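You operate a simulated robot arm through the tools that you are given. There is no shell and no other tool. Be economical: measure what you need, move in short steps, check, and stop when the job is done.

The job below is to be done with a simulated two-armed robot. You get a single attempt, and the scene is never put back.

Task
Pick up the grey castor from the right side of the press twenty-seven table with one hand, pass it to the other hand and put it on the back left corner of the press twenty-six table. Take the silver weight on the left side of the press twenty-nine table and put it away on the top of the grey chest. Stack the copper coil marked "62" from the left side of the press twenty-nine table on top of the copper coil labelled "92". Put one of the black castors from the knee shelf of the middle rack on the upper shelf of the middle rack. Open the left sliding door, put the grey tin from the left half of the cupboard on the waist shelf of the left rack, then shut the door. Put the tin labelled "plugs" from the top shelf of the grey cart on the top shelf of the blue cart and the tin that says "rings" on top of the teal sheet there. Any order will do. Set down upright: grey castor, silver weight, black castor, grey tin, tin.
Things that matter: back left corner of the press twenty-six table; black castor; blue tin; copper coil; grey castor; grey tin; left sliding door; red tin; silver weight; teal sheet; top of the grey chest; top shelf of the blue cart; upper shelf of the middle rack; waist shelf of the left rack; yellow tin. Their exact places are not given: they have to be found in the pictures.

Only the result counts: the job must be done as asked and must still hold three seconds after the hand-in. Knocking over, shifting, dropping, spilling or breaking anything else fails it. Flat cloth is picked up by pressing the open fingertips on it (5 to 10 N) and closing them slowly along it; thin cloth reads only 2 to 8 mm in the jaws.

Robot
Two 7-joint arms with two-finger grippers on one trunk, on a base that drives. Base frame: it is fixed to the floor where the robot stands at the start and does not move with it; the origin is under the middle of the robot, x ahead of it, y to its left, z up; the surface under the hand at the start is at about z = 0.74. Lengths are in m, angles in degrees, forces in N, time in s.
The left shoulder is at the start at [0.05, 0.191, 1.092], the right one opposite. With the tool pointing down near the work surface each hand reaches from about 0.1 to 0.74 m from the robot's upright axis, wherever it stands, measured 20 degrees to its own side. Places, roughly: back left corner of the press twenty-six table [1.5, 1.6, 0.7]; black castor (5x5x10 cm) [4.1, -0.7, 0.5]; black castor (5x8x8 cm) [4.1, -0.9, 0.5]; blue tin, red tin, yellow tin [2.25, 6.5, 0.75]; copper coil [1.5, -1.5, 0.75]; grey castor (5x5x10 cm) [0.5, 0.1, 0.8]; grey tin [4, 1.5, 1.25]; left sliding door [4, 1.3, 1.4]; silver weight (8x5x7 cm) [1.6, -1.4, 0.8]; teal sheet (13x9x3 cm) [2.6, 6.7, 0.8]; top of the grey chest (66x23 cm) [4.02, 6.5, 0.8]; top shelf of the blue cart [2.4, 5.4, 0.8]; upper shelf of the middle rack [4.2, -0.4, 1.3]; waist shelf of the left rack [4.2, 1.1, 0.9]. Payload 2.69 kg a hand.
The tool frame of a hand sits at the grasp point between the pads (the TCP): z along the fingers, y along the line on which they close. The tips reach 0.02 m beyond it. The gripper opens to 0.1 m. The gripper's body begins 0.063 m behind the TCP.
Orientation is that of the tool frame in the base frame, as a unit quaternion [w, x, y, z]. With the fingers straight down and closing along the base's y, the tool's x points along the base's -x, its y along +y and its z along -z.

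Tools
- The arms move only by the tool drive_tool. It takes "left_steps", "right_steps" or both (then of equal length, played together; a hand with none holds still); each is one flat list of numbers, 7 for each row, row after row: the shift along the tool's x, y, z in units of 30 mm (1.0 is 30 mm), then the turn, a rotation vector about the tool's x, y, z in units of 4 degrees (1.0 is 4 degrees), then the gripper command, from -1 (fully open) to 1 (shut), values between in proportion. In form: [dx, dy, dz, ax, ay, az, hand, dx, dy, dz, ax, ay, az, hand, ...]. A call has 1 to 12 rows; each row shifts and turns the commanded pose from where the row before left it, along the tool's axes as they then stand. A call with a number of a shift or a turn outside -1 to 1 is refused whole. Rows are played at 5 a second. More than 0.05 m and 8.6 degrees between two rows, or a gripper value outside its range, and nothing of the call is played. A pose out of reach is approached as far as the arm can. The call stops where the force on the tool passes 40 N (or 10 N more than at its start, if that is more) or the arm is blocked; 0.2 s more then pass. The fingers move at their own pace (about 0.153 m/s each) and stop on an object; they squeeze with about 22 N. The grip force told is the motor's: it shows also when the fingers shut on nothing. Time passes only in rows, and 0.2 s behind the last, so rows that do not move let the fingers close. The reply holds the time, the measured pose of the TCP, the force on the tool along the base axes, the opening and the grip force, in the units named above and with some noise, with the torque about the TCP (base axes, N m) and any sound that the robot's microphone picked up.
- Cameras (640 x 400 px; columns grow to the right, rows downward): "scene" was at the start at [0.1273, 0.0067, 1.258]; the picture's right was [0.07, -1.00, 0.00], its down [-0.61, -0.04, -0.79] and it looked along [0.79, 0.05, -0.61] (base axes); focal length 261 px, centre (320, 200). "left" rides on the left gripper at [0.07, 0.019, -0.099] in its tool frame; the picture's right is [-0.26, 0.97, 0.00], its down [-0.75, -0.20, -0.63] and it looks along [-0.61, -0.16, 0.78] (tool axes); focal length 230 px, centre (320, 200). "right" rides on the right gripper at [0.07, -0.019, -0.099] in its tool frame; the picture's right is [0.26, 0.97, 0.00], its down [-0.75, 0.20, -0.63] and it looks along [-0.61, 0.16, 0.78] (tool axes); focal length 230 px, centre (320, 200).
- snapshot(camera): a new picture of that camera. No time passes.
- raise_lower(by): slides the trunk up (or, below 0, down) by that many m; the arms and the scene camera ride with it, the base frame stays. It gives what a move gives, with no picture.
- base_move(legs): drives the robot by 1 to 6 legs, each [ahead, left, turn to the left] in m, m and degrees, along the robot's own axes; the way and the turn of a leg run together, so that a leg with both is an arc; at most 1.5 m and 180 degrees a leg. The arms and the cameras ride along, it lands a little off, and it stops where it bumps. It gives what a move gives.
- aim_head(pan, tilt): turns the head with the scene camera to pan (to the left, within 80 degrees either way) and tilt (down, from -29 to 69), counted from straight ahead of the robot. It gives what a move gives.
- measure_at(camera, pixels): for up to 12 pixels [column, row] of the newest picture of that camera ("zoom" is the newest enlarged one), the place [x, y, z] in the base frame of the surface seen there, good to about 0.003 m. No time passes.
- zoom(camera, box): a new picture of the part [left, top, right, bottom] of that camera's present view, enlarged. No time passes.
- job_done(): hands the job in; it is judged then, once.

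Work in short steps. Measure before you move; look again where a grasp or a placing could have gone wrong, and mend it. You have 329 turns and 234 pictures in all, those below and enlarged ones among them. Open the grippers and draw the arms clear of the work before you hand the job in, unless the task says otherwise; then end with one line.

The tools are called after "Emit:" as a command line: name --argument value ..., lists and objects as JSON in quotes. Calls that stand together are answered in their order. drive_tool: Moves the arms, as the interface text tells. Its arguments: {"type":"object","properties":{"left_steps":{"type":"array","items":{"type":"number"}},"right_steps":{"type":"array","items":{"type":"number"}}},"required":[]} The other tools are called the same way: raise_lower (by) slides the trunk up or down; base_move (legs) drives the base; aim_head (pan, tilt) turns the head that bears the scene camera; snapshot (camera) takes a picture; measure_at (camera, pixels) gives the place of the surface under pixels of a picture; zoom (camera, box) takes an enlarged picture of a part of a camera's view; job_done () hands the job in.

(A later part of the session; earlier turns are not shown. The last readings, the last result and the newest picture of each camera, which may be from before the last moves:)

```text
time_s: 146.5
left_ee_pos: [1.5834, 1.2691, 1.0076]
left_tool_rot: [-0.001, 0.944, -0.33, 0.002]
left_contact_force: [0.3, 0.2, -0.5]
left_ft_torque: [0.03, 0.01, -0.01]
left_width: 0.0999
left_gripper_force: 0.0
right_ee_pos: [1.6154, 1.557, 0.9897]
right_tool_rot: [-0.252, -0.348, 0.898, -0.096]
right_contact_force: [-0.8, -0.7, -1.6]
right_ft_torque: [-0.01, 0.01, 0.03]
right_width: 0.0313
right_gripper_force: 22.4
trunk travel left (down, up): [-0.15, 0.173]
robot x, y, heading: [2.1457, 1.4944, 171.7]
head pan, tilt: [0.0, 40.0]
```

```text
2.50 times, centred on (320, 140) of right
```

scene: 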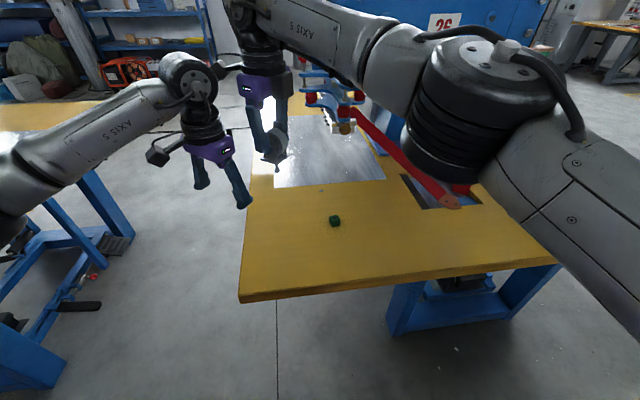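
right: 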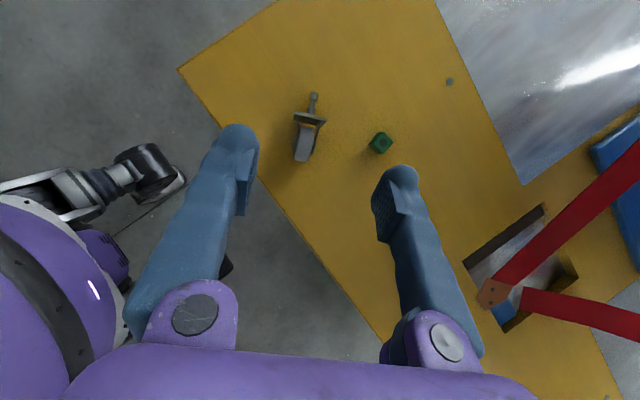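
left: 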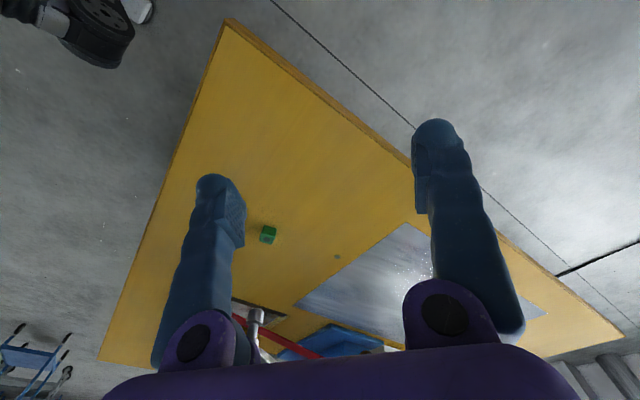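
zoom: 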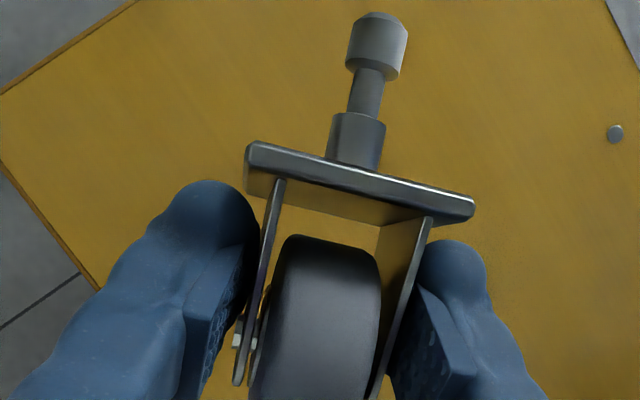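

The fork grip is firm. I now turn the hand through combined yaw +114° and tilt −90° in three calls so the castor ends upright with the hand pointing away from me, 30° down.

Emit:
drive_tool --right_steps '[0, 0, 0, 0.47, -0.776, -0.868, 1, 0, 0, 0, 0.423, -0.776, -0.892, 1, 0, 0, 0, 0.374, -0.776, -0.914, 1, 0, 0, 0, 0.324, -0.776, -0.932, 1, 0, 0, 0, 0.273, -0.776, -0.949, 1, 0, 0, 0, 0.221, -0.776, -0.962, 1, 0, 0, 0, 0.169, -0.776, -0.972, 1, 0, 0, 0, 0.116, -0.776, -0.98, 1, 0, 0, 0, 0.062, -0.776, -0.985, 1, 0, 0, 0, 0.009, -0.776, -0.987, 1]'

Emit:
drive_tool --right_steps '[0, 0, 0, -0.044, -0.776, -0.986, 1, 0, 0, 0, -0.098, -0.776, -0.982, 1, 0, 0, 0, -0.151, -0.776, -0.975, 1, 0, 0, 0, -0.203, -0.776, -0.966, 1, 0, 0, 0, -0.255, -0.776, -0.953, 1, 0, 0, 0, -0.307, -0.776, -0.938, 1, 0, 0, 0, -0.357, -0.776, -0.92, 1, 0, 0, 0, -0.406, -0.776, -0.899, 1, 0, 0, 0, -0.454, -0.776, -0.876, 1, 0, 0, 0, -0.501, -0.776, -0.85, 1]'

Emit:
drive_tool --right_steps '[0, 0, 0, -0.546, -0.776, -0.822, 1, 0, 0, 0, -0.59, -0.776, -0.791, 1, 0, 0, 0, -0.632, -0.776, -0.758, 1, 0, 0, 0, -0.672, -0.776, -0.723, 1, 0, 0, 0, -0.71, -0.776, -0.686, 1, 0, 0, 0, -0.746, -0.776, -0.646, 1, 0, 0, 0, -0.78, -0.776, -0.605, 1, 0, 0, 0, -0.811, -0.776, -0.562, 1, 0, 0, 0, -0.841, -0.776, -0.517, 1]'

Emit:
snapshot --camera "right"

Emit:
snapshot --camera "scene"

```text
time_s: 148.7
left_ee_pos: [1.5833, 1.268, 1.0085]
left_tool_rot: [-0.001, 0.944, -0.329, 0.001]
left_contact_force: [-0.2, -0.3, -0.8]
left_ft_torque: [0.01, 0.01, -0.02]
left_width: 0.0999
left_gripper_force: 0.1
right_ee_pos: [1.6144, 1.5548, 0.9879]
right_tool_rot: [-0.004, -0.656, 0.755, 0.008]
right_contact_force: [0.2, 0.5, -1.0]
right_ft_torque: [0.01, 0.03, -0.04]
right_width: 0.0309
right_gripper_force: 22.2
trunk travel left (down, up): [-0.15, 0.173]
robot x, y, heading: [2.1417, 1.4932, 171.8]
head pan, tilt: [0.0, 40.0]
```

```text
time_s: 150.9
left_ee_pos: [1.5849, 1.2688, 1.0077]
left_tool_rot: [0.0, 0.944, -0.33, 0.001]
left_contact_force: [-0.1, 0.5, -0.2]
left_ft_torque: [0.01, -0.01, -0.02]
left_width: 0.1
left_gripper_force: 0.0
right_ee_pos: [1.6139, 1.5545, 0.9874]
right_tool_rot: [-0.127, 0.836, -0.474, -0.246]
right_contact_force: [0.0, 0.3, -1.7]
right_ft_torque: [0.02, -0.01, -0.01]
right_width: 0.0315
right_gripper_force: 21.9
trunk travel left (down, up): [-0.15, 0.173]
robot x, y, heading: [2.1443, 1.495, 172.0]
head pan, tilt: [0.0, 40.0]
```

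```text
time_s: 152.9
left_ee_pos: [1.5834, 1.27, 1.0088]
left_tool_rot: [0.0, 0.944, -0.329, 0.002]
left_contact_force: [0.8, 0.1, 0.0]
left_ft_torque: [0.01, -0.03, -0.01]
left_width: 0.0998
left_gripper_force: 0.1
right_ee_pos: [1.6136, 1.5553, 0.989]
right_tool_rot: [-0.093, 0.845, -0.176, -0.497]
right_contact_force: [0.6, 0.1, -1.6]
right_ft_torque: [0.0, -0.02, -0.01]
right_width: 0.031
right_gripper_force: 21.6
trunk travel left (down, up): [-0.15, 0.173]
robot x, y, heading: [2.1456, 1.4967, 172.0]
head pan, tilt: [0.0, 40.0]
```

```text
168 pictures are left
```

right: 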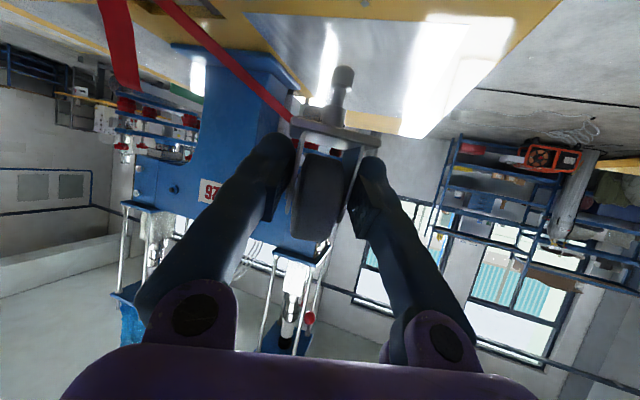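

```text
167 pictures are left
```

scene: 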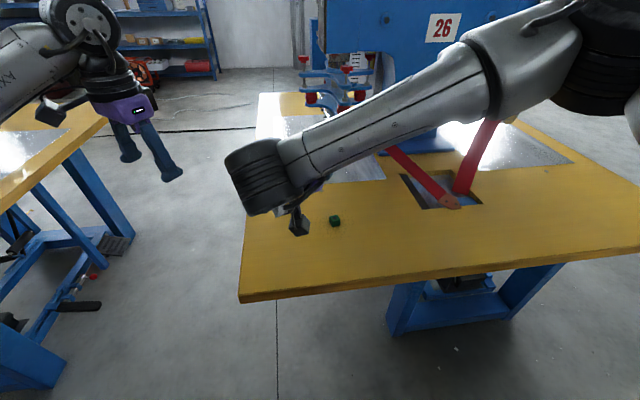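

All reached. I measure the castor's tilt with the right camera.

Emit:
zoom --camera "right" --box '[270, 50, 400, 250]'

Emit:
measure_at --camera "right" --pixels '[[296, 123], [374, 141], [305, 108], [345, 75], [340, 92], [330, 112], [318, 165], [350, 175], [310, 230]]'

```text
2.00 times, centred on (335, 150) of right
```

zoom: 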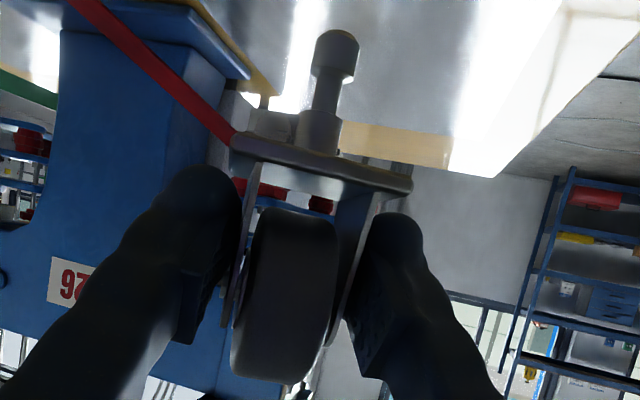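

```text
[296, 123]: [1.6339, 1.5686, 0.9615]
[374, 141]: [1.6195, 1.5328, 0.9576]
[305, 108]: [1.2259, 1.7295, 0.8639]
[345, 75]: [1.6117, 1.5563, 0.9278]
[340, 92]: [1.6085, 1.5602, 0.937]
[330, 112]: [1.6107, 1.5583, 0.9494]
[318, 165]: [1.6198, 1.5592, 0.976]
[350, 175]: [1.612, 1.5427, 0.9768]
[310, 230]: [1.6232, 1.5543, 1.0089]
```

I check from the side with the left camera.

Emit:
snapshot --camera "left"

```text
165 pictures are left
```

left: 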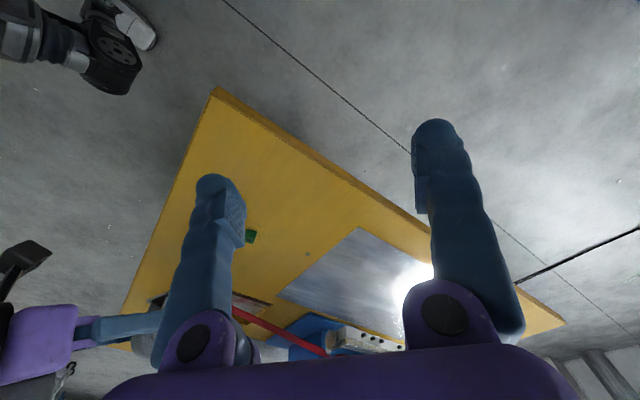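

A left finger hides the castor. I shift the left hand toward me so its camera looks at the castor from the side.

Emit:
drive_tool --left_steps '[0.4, -0.85, 0, 0, 0, 0, -1, 0.4, -0.85, 0, 0, 0, 0, -1, 0.4, -0.85, 0, 0, 0, 0, -1, 0.4, -0.85, 0, 0, 0, 0, -1, 0.4, -0.85, 0, 0, 0, 0, -1, 0.4, -0.85, 0, 0, 0, 0, -1]'

Emit:
snapshot --camera "left"

```text
time_s: 154.3
left_ee_pos: [1.7342, 1.3442, 1.0073]
left_tool_rot: [-0.001, 0.944, -0.33, 0.002]
left_contact_force: [0.6, -0.5, -0.4]
left_ft_torque: [-0.02, 0.03, -0.02]
left_width: 0.1
left_gripper_force: 0.1
right_ee_pos: [1.6138, 1.5557, 0.9881]
right_tool_rot: [-0.093, 0.845, -0.177, -0.497]
right_contact_force: [0.3, 0.5, -2.3]
right_ft_torque: [-0.03, -0.01, 0.02]
right_width: 0.0311
right_gripper_force: 21.6
trunk travel left (down, up): [-0.15, 0.173]
robot x, y, heading: [2.143, 1.4937, 172.2]
head pan, tilt: [0.0, 40.0]
```

```text
164 pictures are left
```

left: 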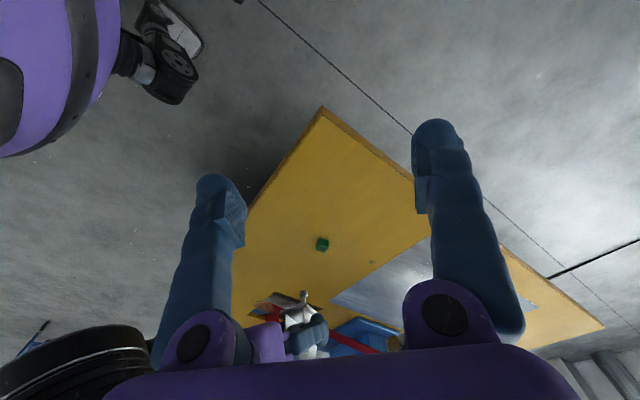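

Emit:
zoom --camera "left" --box '[250, 280, 350, 350]'

```text
5.71 times, centred on (300, 315) of left
```

zoom: 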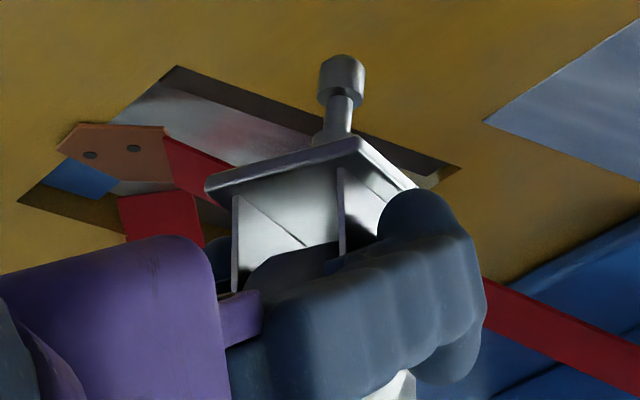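

I measure the three visible plate corners and the stem in this view.

Emit:
measure_at --camera "zoom" --pixels '[[212, 188], [358, 143], [408, 183], [285, 165], [385, 165], [335, 70], [345, 90], [340, 115]]'

```text
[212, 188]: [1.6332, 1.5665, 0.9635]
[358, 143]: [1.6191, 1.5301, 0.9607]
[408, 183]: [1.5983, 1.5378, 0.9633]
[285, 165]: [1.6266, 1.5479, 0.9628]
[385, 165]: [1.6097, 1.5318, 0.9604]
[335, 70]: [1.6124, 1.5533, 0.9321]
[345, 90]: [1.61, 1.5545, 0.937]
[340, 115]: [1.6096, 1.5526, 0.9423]
```

Tilt is about 1° by long-baseline points (hand roll 1.1°), good. I return the left hand aside, shift the castor to ≈(1.57,1.50) and lower by 0.165 m.

Emit:
drive_tool --left_steps '[-0.4, 0.85, 0, 0, 0, 0, -1, -0.4, 0.85, 0, 0, 0, 0, -1, -0.4, 0.85, 0, 0, 0, 0, -1, -0.4, 0.85, 0, 0, 0, 0, -1, -0.4, 0.85, 0, 0, 0, 0, -1, -0.4, 0.85, 0, 0, 0, 0, -1]'

Emit:
drive_tool --right_steps '[-0.07, 0.74, 0.155, 0, 0, 0, 1, -0.07, 0.74, 0.155, 0, 0, 0, 1, -0.07, 0.74, 0.155, 0, 0, 0, 1, 0.8, -0.017, 0.45, 0, 0, 0, 1, 0.8, -0.017, 0.45, 0, 0, 0, 1, 0.8, -0.017, 0.45, 0, 0, 0, 1, 0.8, -0.017, 0.45, 0, 0, 0, 1, 0.8, -0.017, 0.45, 0, 0, 0, 1, 0.8, -0.017, 0.45, 0, 0, 0, 1]'

Emit:
snapshot --camera "scene"

Emit:
snapshot --camera "right"

```text
time_s: 155.7
left_ee_pos: [1.5812, 1.2671, 1.0079]
left_tool_rot: [0.0, 0.944, -0.33, 0.002]
left_contact_force: [-0.1, -1.2, -0.1]
left_ft_torque: [-0.02, 0.04, 0.02]
left_width: 0.1
left_gripper_force: 0.0
right_ee_pos: [1.6125, 1.5548, 0.9885]
right_tool_rot: [-0.094, 0.845, -0.177, -0.496]
right_contact_force: [-0.4, 1.5, -2.4]
right_ft_torque: [-0.02, -0.01, 0.01]
right_width: 0.031
right_gripper_force: 22.0
trunk travel left (down, up): [-0.15, 0.173]
robot x, y, heading: [2.1412, 1.4977, 171.8]
head pan, tilt: [0.0, 40.0]
```

```text
time_s: 157.7
left_ee_pos: [1.582, 1.2678, 1.0074]
left_tool_rot: [0.0, 0.944, -0.329, 0.002]
left_contact_force: [0.6, 0.6, 0.6]
left_ft_torque: [-0.01, 0.02, 0.02]
left_width: 0.1
left_gripper_force: 0.1
right_ee_pos: [1.5727, 1.4979, 0.8221]
right_tool_rot: [-0.094, 0.844, -0.177, -0.498]
right_contact_force: [0.8, -0.3, -1.6]
right_ft_torque: [-0.04, 0.0, 0.01]
right_width: 0.0311
right_gripper_force: 21.5
trunk travel left (down, up): [-0.15, 0.173]
robot x, y, heading: [2.1453, 1.4967, 171.9]
head pan, tilt: [0.0, 40.0]
```

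```text
162 pictures are left
```

scene: 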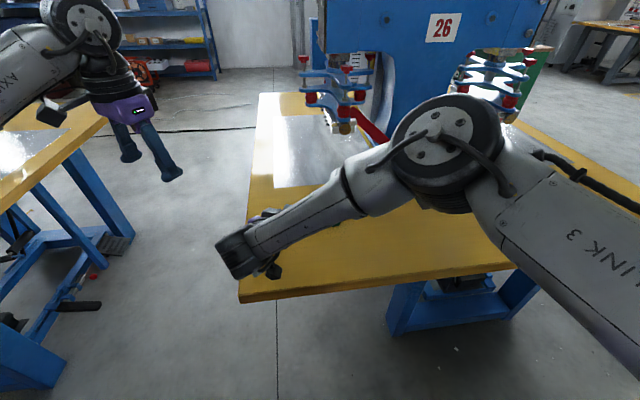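

```text
161 pictures are left
```

right: 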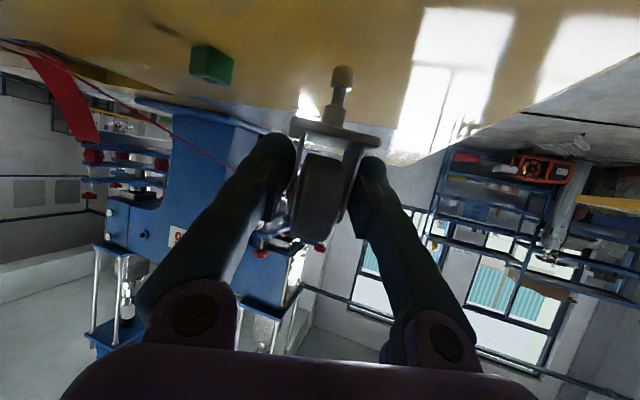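

Emit:
measure_at --camera "right" --pixels '[[296, 123], [374, 141], [344, 70], [344, 78], [335, 130], [320, 126], [360, 138], [308, 127]]'

Emit:
drive_tool --right_steps '[0.145, -0.003, 0.082, 0, 0, 0, 1, 0.145, -0.003, 0.082, 0, 0, 0, 1]'

```text
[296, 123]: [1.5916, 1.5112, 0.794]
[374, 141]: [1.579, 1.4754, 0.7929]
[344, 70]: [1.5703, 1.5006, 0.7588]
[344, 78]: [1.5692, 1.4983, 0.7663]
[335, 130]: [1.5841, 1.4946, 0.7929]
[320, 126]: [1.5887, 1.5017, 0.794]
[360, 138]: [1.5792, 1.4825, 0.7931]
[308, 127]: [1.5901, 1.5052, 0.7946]
```

```text
time_s: 158.3
left_ee_pos: [1.5827, 1.2681, 1.0075]
left_tool_rot: [-0.001, 0.944, -0.33, 0.002]
left_contact_force: [0.0, 0.3, 0.2]
left_ft_torque: [0.01, -0.01, -0.02]
left_width: 0.0999
left_gripper_force: 0.0
right_ee_pos: [1.5712, 1.4989, 0.812]
right_tool_rot: [-0.094, 0.845, -0.177, -0.497]
right_contact_force: [-0.3, -0.3, -2.3]
right_ft_torque: [-0.01, -0.03, 0.01]
right_width: 0.031
right_gripper_force: 22.0
trunk travel left (down, up): [-0.15, 0.173]
robot x, y, heading: [2.1485, 1.4934, 171.9]
head pan, tilt: [0.0, 40.0]
```

Closing-direction slope is ≈1.5°; I correct that roll and go down 3 mm more, then in fine steps.

Emit:
drive_tool --right_steps '[0, 0, 0, -0.159, 0, 0.283, 1, 0.045, -0.001, 0.025, 0, 0, 0, 1, 0.045, -0.001, 0.025, 0, 0, 0, 1]'

Emit:
drive_tool --right_steps '[0.022, 0, 0.012, 0, 0, 0, 1, 0, 0, 0, 0, 0, 0, 1]'

Emit:
drive_tool --right_steps '[0.022, 0, 0.012, 0, 0, 0, 1, 0, 0, 0, 0, 0, 0, 1]'

```text
time_s: 159.1
left_ee_pos: [1.5822, 1.2689, 1.0067]
left_tool_rot: [-0.001, 0.944, -0.329, 0.002]
left_contact_force: [-0.4, -0.1, 0.6]
left_ft_torque: [0.0, -0.01, 0.02]
left_width: 0.1
left_gripper_force: 0.0
right_ee_pos: [1.5722, 1.4997, 0.8099]
right_tool_rot: [-0.083, 0.844, -0.182, -0.498]
right_contact_force: [-0.4, -0.2, -2.3]
right_ft_torque: [-0.01, -0.01, -0.02]
right_width: 0.031
right_gripper_force: 21.9
trunk travel left (down, up): [-0.15, 0.173]
robot x, y, heading: [2.1431, 1.5007, 172.1]
head pan, tilt: [0.0, 40.0]
```

```text
time_s: 159.7
left_ee_pos: [1.5822, 1.2672, 1.007]
left_tool_rot: [-0.001, 0.944, -0.33, 0.001]
left_contact_force: [-0.1, -0.5, 0.3]
left_ft_torque: [-0.01, 0.02, -0.02]
left_width: 0.0999
left_gripper_force: 0.0
right_ee_pos: [1.5721, 1.4996, 0.8095]
right_tool_rot: [-0.085, 0.843, -0.183, -0.499]
right_contact_force: [0.5, -0.5, -0.8]
right_ft_torque: [0.0, -0.04, -0.01]
right_width: 0.0309
right_gripper_force: 22.4
trunk travel left (down, up): [-0.15, 0.173]
robot x, y, heading: [2.145, 1.494, 172.1]
head pan, tilt: [0.0, 40.0]
```

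```text
time_s: 160.3
left_ee_pos: [1.5812, 1.2683, 1.0075]
left_tool_rot: [0.0, 0.944, -0.33, 0.002]
left_contact_force: [-0.2, 0.1, -0.2]
left_ft_torque: [-0.01, 0.03, 0.01]
left_width: 0.1
left_gripper_force: 0.0
right_ee_pos: [1.5726, 1.5003, 0.807]
right_tool_rot: [-0.084, 0.844, -0.183, -0.498]
right_contact_force: [0.4, -0.4, -2.7]
right_ft_torque: [-0.02, -0.01, 0.0]
right_width: 0.0312
right_gripper_force: 21.8
trunk travel left (down, up): [-0.15, 0.173]
robot x, y, heading: [2.1438, 1.4975, 172.0]
head pan, tilt: [0.0, 40.0]
```

Still no contact. I check the fore-aft tilt again with a long baseline in the right camera.

Emit:
zoom --camera "right" --box '[270, 50, 400, 250]'

Emit:
measure_at --camera "zoom" --pixels '[[338, 35], [336, 50], [334, 62], [327, 90], [322, 115], [290, 300], [285, 340], [300, 250], [275, 150], [380, 175]]'

```text
2.00 times, centred on (335, 150) of right
```

zoom: 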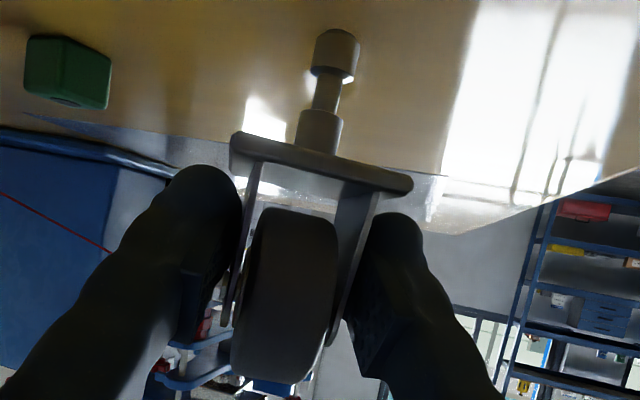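

```text
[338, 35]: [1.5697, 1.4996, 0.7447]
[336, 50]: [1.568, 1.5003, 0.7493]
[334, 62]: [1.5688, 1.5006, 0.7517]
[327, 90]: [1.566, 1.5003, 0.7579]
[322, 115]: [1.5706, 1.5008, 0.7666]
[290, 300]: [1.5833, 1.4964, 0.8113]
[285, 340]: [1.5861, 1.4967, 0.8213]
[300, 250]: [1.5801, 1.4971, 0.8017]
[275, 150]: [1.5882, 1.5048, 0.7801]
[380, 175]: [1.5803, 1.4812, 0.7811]
```

The baseline shows the top leaning ≈2° to +y after my roll correction, so I undo most of it and continue down in fine steps.

Emit:
drive_tool --right_steps '[0.0, 0, 0, 0.18, 0, -0.32, 1, 0.022, 0, 0.012, 0, 0, 0, 1, 0, 0, 0, 0, 0, 0, 1]'

Emit:
drive_tool --right_steps '[0.022, 0, 0.012, 0, 0, 0, 1, 0, 0, 0, 0, 0, 0, 1]'

Emit:
drive_tool --right_steps '[0.015, 0, 0.009, 0, 0, 0, 1, 0, 0, 0, 0, 0, 0, 1]'

```text
time_s: 161.1
left_ee_pos: [1.5815, 1.2675, 1.008]
left_tool_rot: [0.0, 0.944, -0.33, 0.001]
left_contact_force: [-0.1, -0.4, -0.4]
left_ft_torque: [-0.01, 0.02, 0.0]
left_width: 0.0998
left_gripper_force: 0.0
right_ee_pos: [1.5729, 1.5014, 0.8083]
right_tool_rot: [-0.096, 0.845, -0.177, -0.496]
right_contact_force: [-0.5, 0.2, -1.3]
right_ft_torque: [0.02, -0.05, -0.02]
right_width: 0.0308
right_gripper_force: 22.3
trunk travel left (down, up): [-0.15, 0.173]
robot x, y, heading: [2.1452, 1.4971, 172.0]
head pan, tilt: [0.0, 40.0]
```

```text
time_s: 161.7
left_ee_pos: [1.5815, 1.2682, 1.0069]
left_tool_rot: [0.0, 0.944, -0.33, 0.002]
left_contact_force: [-0.4, -0.2, 0.0]
left_ft_torque: [-0.01, -0.02, 0.0]
left_width: 0.0999
left_gripper_force: 0.0
right_ee_pos: [1.5736, 1.5004, 0.8068]
right_tool_rot: [-0.095, 0.844, -0.177, -0.497]
right_contact_force: [0.1, -0.6, -1.5]
right_ft_torque: [-0.08, 0.01, 0.02]
right_width: 0.0308
right_gripper_force: 22.1
trunk travel left (down, up): [-0.15, 0.173]
robot x, y, heading: [2.1481, 1.4987, 172.0]
head pan, tilt: [0.0, 40.0]
```

```text
time_s: 162.3
left_ee_pos: [1.5813, 1.2679, 1.0082]
left_tool_rot: [0.0, 0.944, -0.329, 0.001]
left_contact_force: [0.4, -0.3, 0.5]
left_ft_torque: [-0.01, 0.0, -0.01]
left_width: 0.1001
left_gripper_force: 0.0
right_ee_pos: [1.5727, 1.5003, 0.8058]
right_tool_rot: [-0.095, 0.844, -0.176, -0.497]
right_contact_force: [0.0, 0.0, -1.9]
right_ft_torque: [0.0, 0.0, -0.02]
right_width: 0.0311
right_gripper_force: 21.8
trunk travel left (down, up): [-0.15, 0.173]
robot x, y, heading: [2.143, 1.4948, 171.9]
head pan, tilt: [0.0, 40.0]
```

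Emit:
drive_tool --right_steps '[0.015, 0, 0.009, 0, 0, 0, 1, 0, 0, 0, 0, 0, 0, 1]'

Emit:
drive_tool --right_steps '[0.015, 0, 0.009, 0, 0, 0, 1, 0, 0, 0, 0, 0, 0, 1]'

Emit:
drive_tool --right_steps '[0.015, 0, 0.009, 0, 0, 0, 1, 0, 0, 0, 0, 0, 0, 1]'

```text
time_s: 162.9
left_ee_pos: [1.5809, 1.2678, 1.0074]
left_tool_rot: [0.0, 0.944, -0.329, 0.001]
left_contact_force: [-0.1, -0.1, -1.3]
left_ft_torque: [-0.05, 0.01, -0.02]
left_width: 0.1002
left_gripper_force: 0.1
right_ee_pos: [1.5737, 1.4998, 0.8073]
right_tool_rot: [-0.095, 0.845, -0.176, -0.496]
right_contact_force: [0.8, -1.1, -1.5]
right_ft_torque: [0.03, -0.01, -0.01]
right_width: 0.0311
right_gripper_force: 22.0
trunk travel left (down, up): [-0.15, 0.173]
robot x, y, heading: [2.1444, 1.4981, 172.1]
head pan, tilt: [0.0, 40.0]
```

```text
time_s: 163.5
left_ee_pos: [1.5811, 1.2674, 1.0064]
left_tool_rot: [0.0, 0.944, -0.329, 0.002]
left_contact_force: [-0.6, -0.3, -0.3]
left_ft_torque: [-0.03, -0.05, 0.01]
left_width: 0.1
left_gripper_force: 0.1
right_ee_pos: [1.5737, 1.5006, 0.806]
right_tool_rot: [-0.095, 0.845, -0.176, -0.496]
right_contact_force: [0.0, 0.5, -1.4]
right_ft_torque: [-0.02, -0.02, -0.02]
right_width: 0.0311
right_gripper_force: 22.1
trunk travel left (down, up): [-0.15, 0.173]
robot x, y, heading: [2.1448, 1.495, 172.0]
head pan, tilt: [0.0, 40.0]
```

```text
time_s: 164.1
left_ee_pos: [1.5812, 1.2667, 1.0061]
left_tool_rot: [0.0, 0.944, -0.33, 0.002]
left_contact_force: [-0.1, -0.9, 1.1]
left_ft_torque: [0.0, 0.01, 0.0]
left_width: 0.1001
left_gripper_force: 0.0
right_ee_pos: [1.5725, 1.5007, 0.8043]
right_tool_rot: [-0.094, 0.845, -0.176, -0.496]
right_contact_force: [0.7, 0.1, -1.9]
right_ft_torque: [-0.02, 0.01, -0.02]
right_width: 0.0309
right_gripper_force: 21.5
trunk travel left (down, up): [-0.15, 0.173]
robot x, y, heading: [2.1441, 1.4964, 171.8]
head pan, tilt: [0.0, 40.0]
```

Emit:
drive_tool --right_steps '[0.029, 0, 0.016, 0, 0, 0, 1, 0, 0, 0, 0, 0, 0, 1]'

Emit:
drive_tool --right_steps '[0.02, 0, 0.011, 0, 0, 0, 1, 0, 0, 0, 0, 0, 0, 1]'

Emit:
zoom --camera "right" --box '[270, 50, 400, 250]'

Emit:
measure_at --camera "zoom" --pixels '[[340, 28], [338, 40], [275, 150], [380, 175], [330, 164], [250, 145], [400, 180], [338, 15]]'

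```text
time_s: 164.7
left_ee_pos: [1.5811, 1.2671, 1.008]
left_tool_rot: [-0.001, 0.944, -0.33, 0.001]
left_contact_force: [-0.2, 0.3, -0.3]
left_ft_torque: [-0.02, 0.02, -0.04]
left_width: 0.1002
left_gripper_force: 0.2
right_ee_pos: [1.5731, 1.5, 0.8036]
right_tool_rot: [-0.094, 0.845, -0.176, -0.497]
right_contact_force: [0.5, -0.6, 0.5]
right_ft_torque: [-0.02, 0.02, 0.03]
right_width: 0.0309
right_gripper_force: 21.8
trunk travel left (down, up): [-0.15, 0.173]
robot x, y, heading: [2.1431, 1.495, 172.3]
head pan, tilt: [0.0, 40.0]
```

```text
time_s: 165.3
left_ee_pos: [1.5825, 1.2688, 1.0081]
left_tool_rot: [-0.001, 0.944, -0.33, 0.001]
left_contact_force: [-0.2, -0.9, 0.6]
left_ft_torque: [0.0, 0.04, -0.02]
left_width: 0.1
left_gripper_force: 0.0
right_ee_pos: [1.5733, 1.501, 0.8048]
right_tool_rot: [-0.095, 0.844, -0.177, -0.497]
right_contact_force: [0.9, 1.2, 3.9]
right_ft_torque: [0.08, -0.02, -0.01]
right_width: 0.031
right_gripper_force: 21.5
trunk travel left (down, up): [-0.15, 0.173]
robot x, y, heading: [2.1433, 1.4952, 171.9]
head pan, tilt: [0.0, 40.0]
```

```text
2.00 times, centred on (335, 150) of right
```

zoom: 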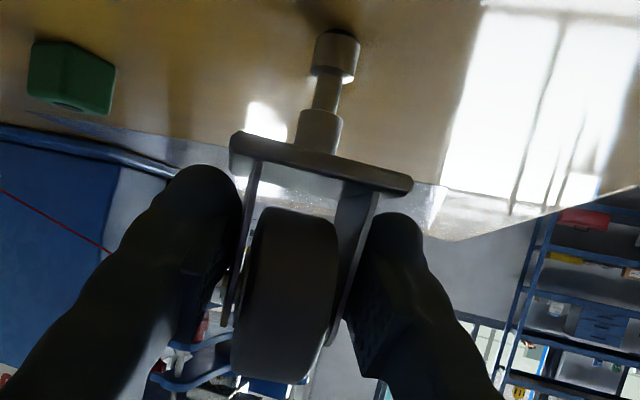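

```text
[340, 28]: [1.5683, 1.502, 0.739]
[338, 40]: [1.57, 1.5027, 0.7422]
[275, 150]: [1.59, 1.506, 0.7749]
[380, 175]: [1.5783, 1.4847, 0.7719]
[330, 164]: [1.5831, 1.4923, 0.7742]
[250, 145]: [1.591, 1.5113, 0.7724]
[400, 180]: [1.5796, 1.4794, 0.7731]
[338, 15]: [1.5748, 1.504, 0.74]
```

Contact (≈+5 N) with a level plate. Now a very slow release.

Emit:
drive_tool --right_steps '[0, 0, 0, 0, 0, 0, 0.4, 0, 0, 0, 0, 0, 0, 0.38, 0, 0, 0, 0, 0, 0, 0.37, 0, 0, 0, 0, 0, 0, 0.36, 0, 0, 0, 0, 0, 0, 0.35, 0, 0, 0, 0, 0, 0, 0.34, 0, 0, 0, 0, 0, 0, 0.32]'

Emit:
zoom --camera "right" --box '[270, 50, 400, 250]'

```text
time_s: 166.9
left_ee_pos: [1.5811, 1.2667, 1.007]
left_tool_rot: [-0.001, 0.944, -0.329, 0.001]
left_contact_force: [0.0, -0.3, -0.4]
left_ft_torque: [0.02, 0.01, 0.02]
left_width: 0.1001
left_gripper_force: 0.1
right_ee_pos: [1.5748, 1.4993, 0.8028]
right_tool_rot: [-0.095, 0.845, -0.176, -0.496]
right_contact_force: [-0.1, -0.4, -0.6]
right_ft_torque: [0.02, -0.01, -0.01]
right_width: 0.034
right_gripper_force: 0.2
trunk travel left (down, up): [-0.15, 0.173]
robot x, y, heading: [2.1445, 1.4968, 172.0]
head pan, tilt: [0.0, 40.0]
```

```text
2.00 times, centred on (335, 150) of right
```

zoom: 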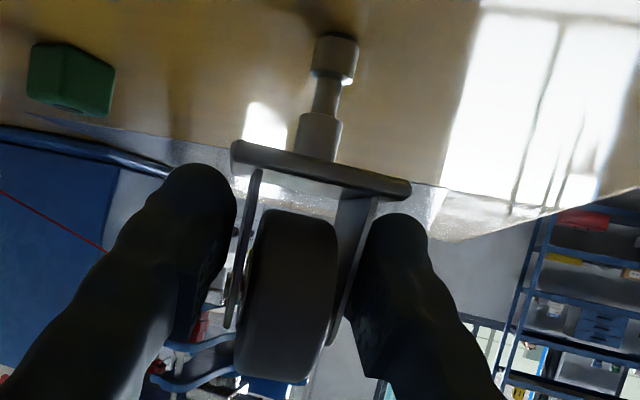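

It stands free. I open further gradually and check.

Emit:
drive_tool --right_steps '[0, 0, 0, 0, 0, 0, 0.3, 0, 0, 0, 0, 0, 0, 0.25, 0, 0, 0, 0, 0, 0, 0.2, 0, 0, 0, 0, 0, 0, 0.1, 0, 0, 0, 0, 0, 0, 0, 0, 0, 0, 0, 0, 0, -0.15, 0, 0, 0, 0, 0, 0, -0.3]'

Emit:
zoom --camera "right" --box '[270, 50, 400, 250]'

```text
time_s: 168.5
left_ee_pos: [1.5806, 1.2675, 1.0072]
left_tool_rot: [0.0, 0.944, -0.329, 0.001]
left_contact_force: [0.2, 0.2, 0.2]
left_ft_torque: [0.01, -0.01, 0.02]
left_width: 0.0999
left_gripper_force: 0.0
right_ee_pos: [1.573, 1.499, 0.8031]
right_tool_rot: [-0.095, 0.844, -0.176, -0.497]
right_contact_force: [-0.1, 0.5, 0.5]
right_ft_torque: [-0.01, 0.03, -0.01]
right_width: 0.0649
right_gripper_force: 0.1
trunk travel left (down, up): [-0.15, 0.173]
robot x, y, heading: [2.1473, 1.4945, 172.0]
head pan, tilt: [0.0, 40.0]
```

```text
2.00 times, centred on (335, 150) of right
```

zoom: 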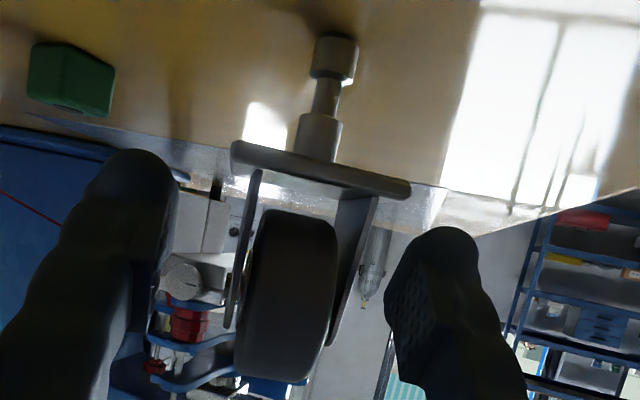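

Standing well. I withdraw the right hand straight back along its axis.

Emit:
drive_tool --right_steps '[0, 0, -0.3, 0, 0, 0, -0.3, 0, 0, -0.4, 0, 0, 0, -0.3, 0, 0, -0.5, 0, 0, 0, -0.3, 0, 0, -0.6, 0, 0, 0, -0.3, 0, 0, -0.8, 0, 0, 0, -0.3, 0, 0, -0.8, 0, 0, 0, -0.3, -0.5, 0, -0.8, 0, 0, 0, -0.3, -0.8, 0, -0.3, 0, 0, 0, -0.3, -0.8, 0, -0.3, 0, 0, 0, -0.3, -0.8, 0, 0, 0, 0, 0, -0.3]'

Emit:
snapshot --camera "scene"

```text
time_s: 170.7
left_ee_pos: [1.581, 1.2687, 1.0068]
left_tool_rot: [0.0, 0.944, -0.329, 0.002]
left_contact_force: [0.4, 0.3, 0.1]
left_ft_torque: [-0.05, 0.0, 0.02]
left_width: 0.1001
left_gripper_force: 0.1
right_ee_pos: [1.6496, 1.4707, 0.9503]
right_tool_rot: [-0.095, 0.845, -0.177, -0.496]
right_contact_force: [-0.7, 0.6, -0.5]
right_ft_torque: [0.03, -0.01, 0.03]
right_width: 0.0649
right_gripper_force: 0.0
trunk travel left (down, up): [-0.15, 0.173]
robot x, y, heading: [2.1429, 1.494, 171.9]
head pan, tilt: [0.0, 40.0]
```

```text
156 pictures are left
```

scene: 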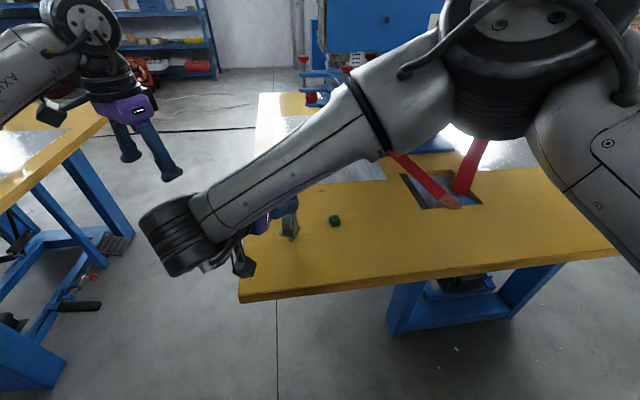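

The castor stands upright on the corner. I drive back 0.35 m and fold the right hand to vertical; then look at the surroundings for the next task.

Emit:
base_move --legs '[[-0.35, 0, 0]]'

Emit:
drive_tool --right_steps '[0, 0, 0, 0, 1, 0, -1, 0, 0, 0, 0, 1, 0, -1, 0, 0, 0, 0, 1, 0, -1, 0, 0, 0, 0, 1, 0, -1, 0, 0, 0, 0, 1, 0, -1, 0, 0, 0, 0, 1, 0, -1, 0, 0, 0, 0, 1, 0, -1, 0, 0, 0, 0, 1, 0, -1, 0, 0, 0, 0, 1, 0, -1, 0, 0, 0, 0, 1, 0, -1, 0, 0, 0, 0, 1, 0, -1, 0, 0, 0, 0, 1, 0, -1]'

Emit:
zoom --camera "scene" --box '[220, 100, 420, 230]'

```text
time_s: 173.0
left_ee_pos: [1.9243, 1.2204, 1.0081]
left_tool_rot: [-0.001, 0.944, -0.33, 0.001]
left_contact_force: [0.1, 0.1, 0.1]
left_ft_torque: [0.0, 0.04, -0.01]
left_width: 0.1
left_gripper_force: 0.1
right_ee_pos: [1.9918, 1.4233, 0.9496]
right_tool_rot: [-0.094, 0.844, -0.176, -0.498]
right_contact_force: [-0.3, 0.8, 1.0]
right_ft_torque: [0.01, 0.0, 0.01]
right_width: 0.0653
right_gripper_force: 0.0
trunk travel left (down, up): [-0.15, 0.173]
robot x, y, heading: [2.4855, 1.4496, 171.8]
head pan, tilt: [0.0, 40.0]
```

```text
time_s: 175.6
left_ee_pos: [1.9229, 1.2202, 1.0068]
left_tool_rot: [0.0, 0.944, -0.33, 0.002]
left_contact_force: [0.8, 0.0, -0.3]
left_ft_torque: [0.0, -0.01, 0.0]
left_width: 0.1001
left_gripper_force: 0.0
right_ee_pos: [1.9919, 1.4214, 0.9478]
right_tool_rot: [-0.015, 0.973, -0.201, -0.11]
right_contact_force: [1.0, 0.4, 0.6]
right_ft_torque: [-0.01, -0.02, 0.02]
right_width: 0.0999
right_gripper_force: 0.0
trunk travel left (down, up): [-0.15, 0.173]
robot x, y, heading: [2.4849, 1.4451, 172.0]
head pan, tilt: [0.0, 40.0]
```

```text
3.08 times, centred on (320, 165) of scene
```

zoom: 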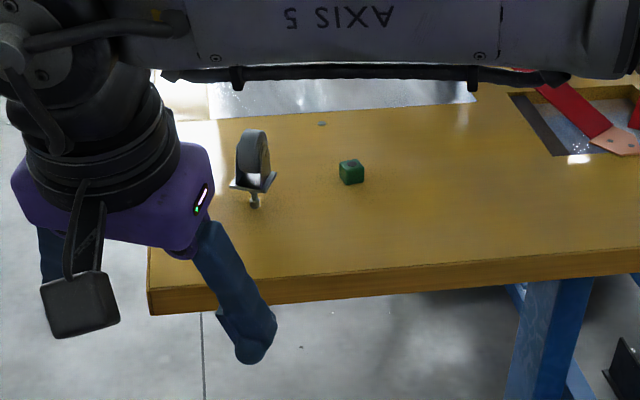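

The castor stands firmly. Next is table 29: I straighten the right hand and slide along the tables' back side to it.

Emit:
drive_tool --right_steps '[0, 0, -0.5, 0, 1, 0, -1, 0, 0, -0.5, 0, 1, 0, -1, 0, 0, -0.5, 0, 1, 0, -1, 0, 0, 0, 0, 0.2, 0, -1]'

Emit:
base_move --legs '[[0, 0, 8], [0, 1.4, 0], [0, 1.4, 0]]'

Emit:
aim_head --pan 0 --tilt 30

Emit:
snapshot --camera "scene"

```text
time_s: 176.6
left_ee_pos: [1.9224, 1.2214, 1.007]
left_tool_rot: [0.0, 0.944, -0.33, 0.002]
left_contact_force: [0.0, 0.0, 0.2]
left_ft_torque: [0.0, 0.02, 0.02]
left_width: 0.1001
left_gripper_force: 0.0
right_ee_pos: [1.9982, 1.4213, 0.9937]
right_tool_rot: [0.007, 0.979, -0.202, -0.001]
right_contact_force: [0.2, -0.1, 0.8]
right_ft_torque: [-0.01, 0.02, 0.01]
right_width: 0.1004
right_gripper_force: 0.1
trunk travel left (down, up): [-0.15, 0.173]
robot x, y, heading: [2.4884, 1.4435, 171.8]
head pan, tilt: [0.0, 40.0]
```

```text
time_s: 201.2
left_ee_pos: [1.9766, -1.6028, 1.0069]
left_tool_rot: [-0.001, 0.966, -0.258, 0.001]
left_contact_force: [-0.9, 0.0, 0.5]
left_ft_torque: [0.01, -0.01, 0.0]
left_width: 0.0999
left_gripper_force: 0.0
right_ee_pos: [2.0194, -1.3935, 0.9934]
right_tool_rot: [0.007, 0.992, -0.126, 0.001]
right_contact_force: [0.1, -0.1, 0.8]
right_ft_torque: [0.0, 0.0, -0.01]
right_width: 0.0998
right_gripper_force: 0.0
trunk travel left (down, up): [-0.15, 0.173]
robot x, y, heading: [2.5007, -1.2921, -179.2]
head pan, tilt: [0.0, 40.0]
```

```text
time_s: 201.9
left_ee_pos: [1.9766, -1.603, 1.0075]
left_tool_rot: [0.0, 0.966, -0.258, 0.001]
left_contact_force: [-0.3, 0.3, 0.1]
left_ft_torque: [-0.02, -0.02, -0.02]
left_width: 0.0997
left_gripper_force: 0.1
right_ee_pos: [2.0192, -1.394, 0.9935]
right_tool_rot: [0.008, 0.992, -0.126, -0.001]
right_contact_force: [0.8, 0.8, -0.2]
right_ft_torque: [0.0, 0.02, 0.0]
right_width: 0.1003
right_gripper_force: 0.0
trunk travel left (down, up): [-0.15, 0.173]
robot x, y, heading: [2.4999, -1.2947, -179.3]
head pan, tilt: [0.0, 30.0]
```

```text
154 pictures are left
```

scene: 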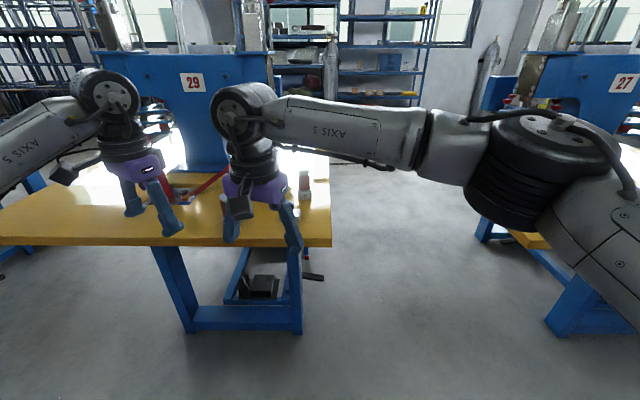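

Table 29 is ahead; items near its corner are partly hidden by the right hand. I zoom and measure there.

Emit:
zoom --camera "scene" --box '[180, 140, 340, 250]'

Emit:
snapshot --camera "right"

```text
3.64 times, centred on (260, 195) of scene
```

zoom: 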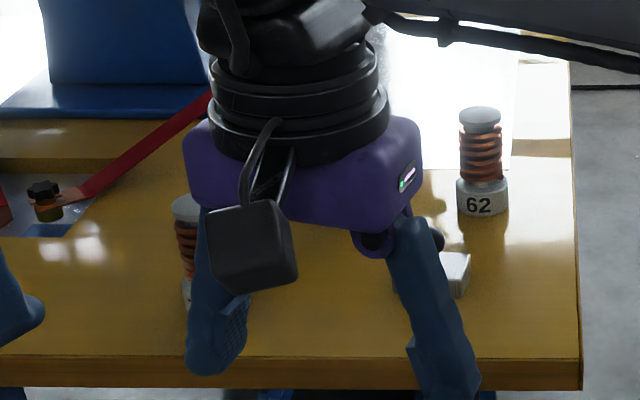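

```text
152 pictures are left
```

right: 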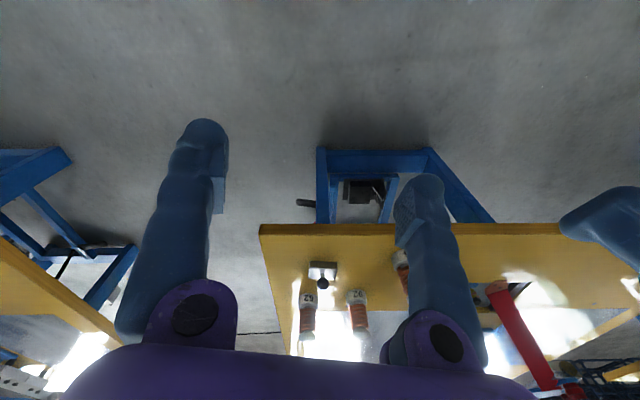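

Emit:
zoom --camera "right" --box '[260, 230, 420, 340]'

Emit:
measure_at --camera "right" --pixels '[[308, 300], [357, 298], [322, 270], [322, 282], [403, 275], [400, 258], [308, 335], [262, 235], [358, 330]]'

```text
3.64 times, centred on (340, 285) of right
```

zoom: 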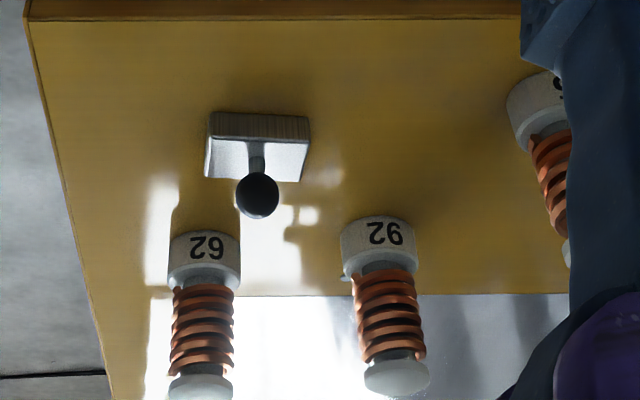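

```text
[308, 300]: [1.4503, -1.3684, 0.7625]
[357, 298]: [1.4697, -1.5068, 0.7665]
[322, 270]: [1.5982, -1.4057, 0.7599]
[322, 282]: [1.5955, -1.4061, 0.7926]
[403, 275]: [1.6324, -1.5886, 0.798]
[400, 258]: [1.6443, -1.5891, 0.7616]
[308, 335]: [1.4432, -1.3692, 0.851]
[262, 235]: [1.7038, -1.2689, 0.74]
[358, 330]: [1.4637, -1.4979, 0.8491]
```

Two coils are at (1.45,−1.368) "62" and (1.467,−1.505) "92", the weight with a black knob at (1.597,−1.406); a third coil at (1.64,−1.589). I drive closer, shifting left so they are in the right arm's range.

Emit:
base_move --legs '[[0.4, 0.27, -0.7]]'

Emit:
aim_head --pan -8 --tilt 42

Emit:
snapshot --camera "scene"

Emit:
snapshot --camera "right"

```text
time_s: 204.8
left_ee_pos: [1.5791, -1.8625, 1.0069]
left_tool_rot: [0.0, 0.965, -0.263, 0.002]
left_contact_force: [-0.4, 0.7, -0.8]
left_ft_torque: [0.04, -0.03, -0.03]
left_width: 0.1001
left_gripper_force: 0.1
right_ee_pos: [1.6229, -1.6542, 0.9942]
right_tool_rot: [0.007, 0.991, -0.131, 0.001]
right_contact_force: [-0.3, -0.2, -0.9]
right_ft_torque: [0.03, -0.02, -0.04]
right_width: 0.1
right_gripper_force: 0.1
trunk travel left (down, up): [-0.15, 0.173]
robot x, y, heading: [2.1046, -1.5546, 179.8]
head pan, tilt: [0.0, 30.0]
```

```text
time_s: 205.6
left_ee_pos: [1.5789, -1.8608, 1.0072]
left_tool_rot: [-0.001, 0.965, -0.263, 0.001]
left_contact_force: [0.8, -0.7, -0.8]
left_ft_torque: [0.02, 0.0, 0.02]
left_width: 0.0999
left_gripper_force: 0.1
right_ee_pos: [1.6239, -1.6537, 0.9937]
right_tool_rot: [0.007, 0.991, -0.131, 0.0]
right_contact_force: [0.3, 0.2, -0.3]
right_ft_torque: [0.01, 0.03, 0.02]
right_width: 0.1002
right_gripper_force: 0.0
trunk travel left (down, up): [-0.15, 0.173]
robot x, y, heading: [2.0997, -1.5592, 180.2]
head pan, tilt: [-8.0, 42.0]
```

```text
150 pictures are left
```

scene: 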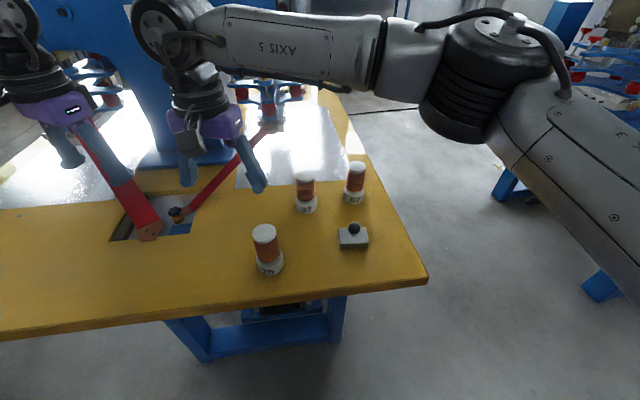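

```text
149 pictures are left
```

right: 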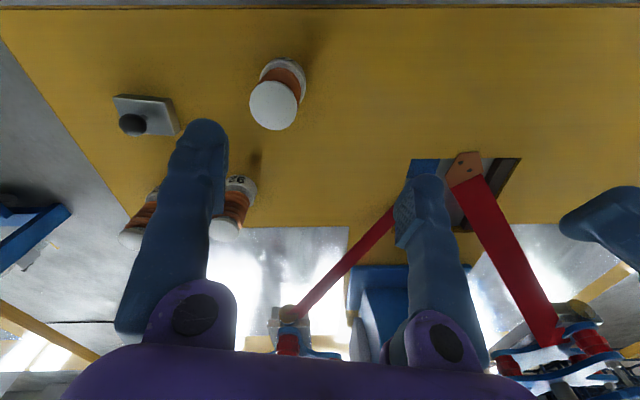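

Clear view now. I zoom on the coils and weight and measure them.

Emit:
zoom --camera "scene" --box '[240, 150, 390, 285]'

Emit:
measure_at --camera "scene" --pixels '[[357, 164], [350, 166], [364, 166], [354, 198], [305, 176], [299, 176], [311, 176], [305, 207], [264, 231], [354, 230], [342, 243], [366, 243]]'

```text
2.96 times, centred on (315, 218) of scene
```

zoom: 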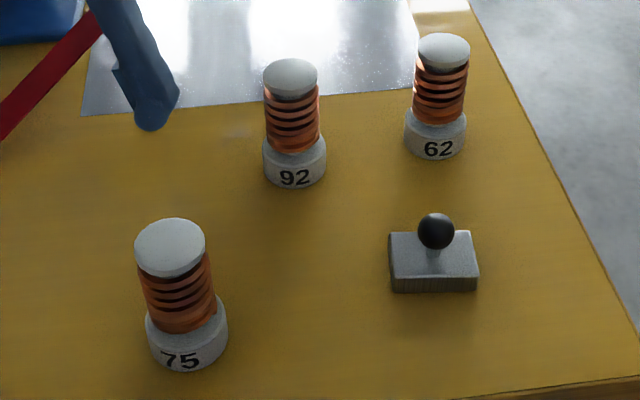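

```text
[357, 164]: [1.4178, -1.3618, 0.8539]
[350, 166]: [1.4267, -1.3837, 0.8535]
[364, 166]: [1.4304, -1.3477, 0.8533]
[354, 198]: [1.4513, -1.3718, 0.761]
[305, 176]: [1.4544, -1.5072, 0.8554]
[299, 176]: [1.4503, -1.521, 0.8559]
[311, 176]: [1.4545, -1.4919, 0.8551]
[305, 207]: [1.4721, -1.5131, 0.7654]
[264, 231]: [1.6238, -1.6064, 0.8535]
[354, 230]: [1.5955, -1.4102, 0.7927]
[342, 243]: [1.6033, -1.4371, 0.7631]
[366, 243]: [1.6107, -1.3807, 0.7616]
```

Emit:
measure_at --camera "zoom" --pixels '[[420, 50], [468, 50], [444, 36], [444, 64], [444, 50], [266, 78], [314, 78], [290, 62], [290, 94], [290, 78], [264, 165], [325, 165]]'

```text
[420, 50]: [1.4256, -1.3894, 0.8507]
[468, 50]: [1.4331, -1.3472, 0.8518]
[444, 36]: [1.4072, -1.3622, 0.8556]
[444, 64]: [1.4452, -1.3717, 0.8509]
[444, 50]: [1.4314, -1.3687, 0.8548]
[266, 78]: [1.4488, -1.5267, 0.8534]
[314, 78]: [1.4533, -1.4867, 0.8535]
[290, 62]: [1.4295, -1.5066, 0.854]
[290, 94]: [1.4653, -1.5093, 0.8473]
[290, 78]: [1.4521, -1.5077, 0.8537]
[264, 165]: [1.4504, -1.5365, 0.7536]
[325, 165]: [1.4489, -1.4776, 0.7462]
```

Coil 62 centre ≈(1.428,−1.368), coil 92 ≈(1.450,−1.507), tops at 0.854, cap Ø≈40 mm. I bring the right hand above coil 62.

Emit:
drive_tool --right_steps '[-0.878, -0.749, 0, 0, 0, 0, -1, -0.878, -0.749, 0, 0, 0, 0, -1, -0.878, -0.749, 0, 0, 0, 0, -1, -0.878, -0.749, 0, 0, 0, 0, -1, -0.878, -0.749, 0, 0, 0, 0, -1, -0.878, -0.749, 0, 0, 0, 0, -1, -0.878, -0.749, 0, 0, 0, 0, -1, -0.878, -0.749, 0, 0, 0, 0, -1, -0.878, -0.749, 0, 0, 0, 0, -1, -0.878, -0.749, 0, 0, 0, 0, -1]'

Emit:
snapshot --camera "right"

```text
time_s: 207.8
left_ee_pos: [1.5785, -1.8617, 1.0075]
left_tool_rot: [0.0, 0.965, -0.264, 0.003]
left_contact_force: [-0.2, 0.4, -0.8]
left_ft_torque: [0.01, 0.01, 0.01]
left_width: 0.1
left_gripper_force: 0.1
right_ee_pos: [1.4299, -1.3686, 0.9905]
right_tool_rot: [0.008, 0.991, -0.131, -0.001]
right_contact_force: [-0.3, -0.1, 0.0]
right_ft_torque: [0.03, 0.02, -0.02]
right_width: 0.1
right_gripper_force: 0.1
trunk travel left (down, up): [-0.15, 0.173]
robot x, y, heading: [2.1066, -1.5584, 180.0]
head pan, tilt: [-8.0, 42.0]
```

```text
147 pictures are left
```

right: 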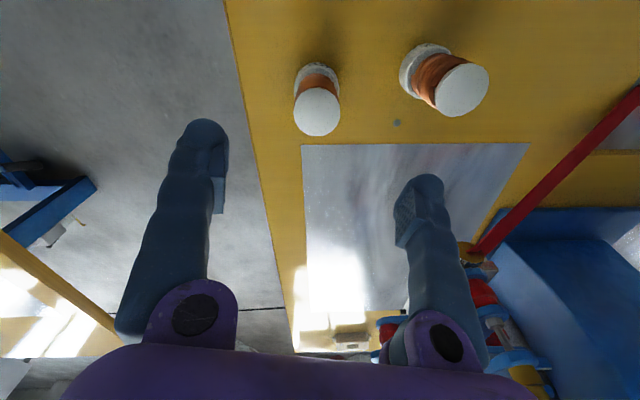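

Emit:
measure_at --camera "right" --pixels '[[317, 112], [297, 112], [338, 112], [317, 92], [317, 132], [462, 90], [440, 92], [487, 88], [460, 68], [463, 113]]'

```text
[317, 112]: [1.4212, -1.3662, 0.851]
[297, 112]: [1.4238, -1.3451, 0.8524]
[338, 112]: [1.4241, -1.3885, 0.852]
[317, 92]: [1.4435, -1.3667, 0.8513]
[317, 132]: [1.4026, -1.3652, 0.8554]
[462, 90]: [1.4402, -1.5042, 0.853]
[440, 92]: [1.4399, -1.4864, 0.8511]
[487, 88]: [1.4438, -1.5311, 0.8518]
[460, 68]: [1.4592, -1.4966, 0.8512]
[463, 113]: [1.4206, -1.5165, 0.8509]
```

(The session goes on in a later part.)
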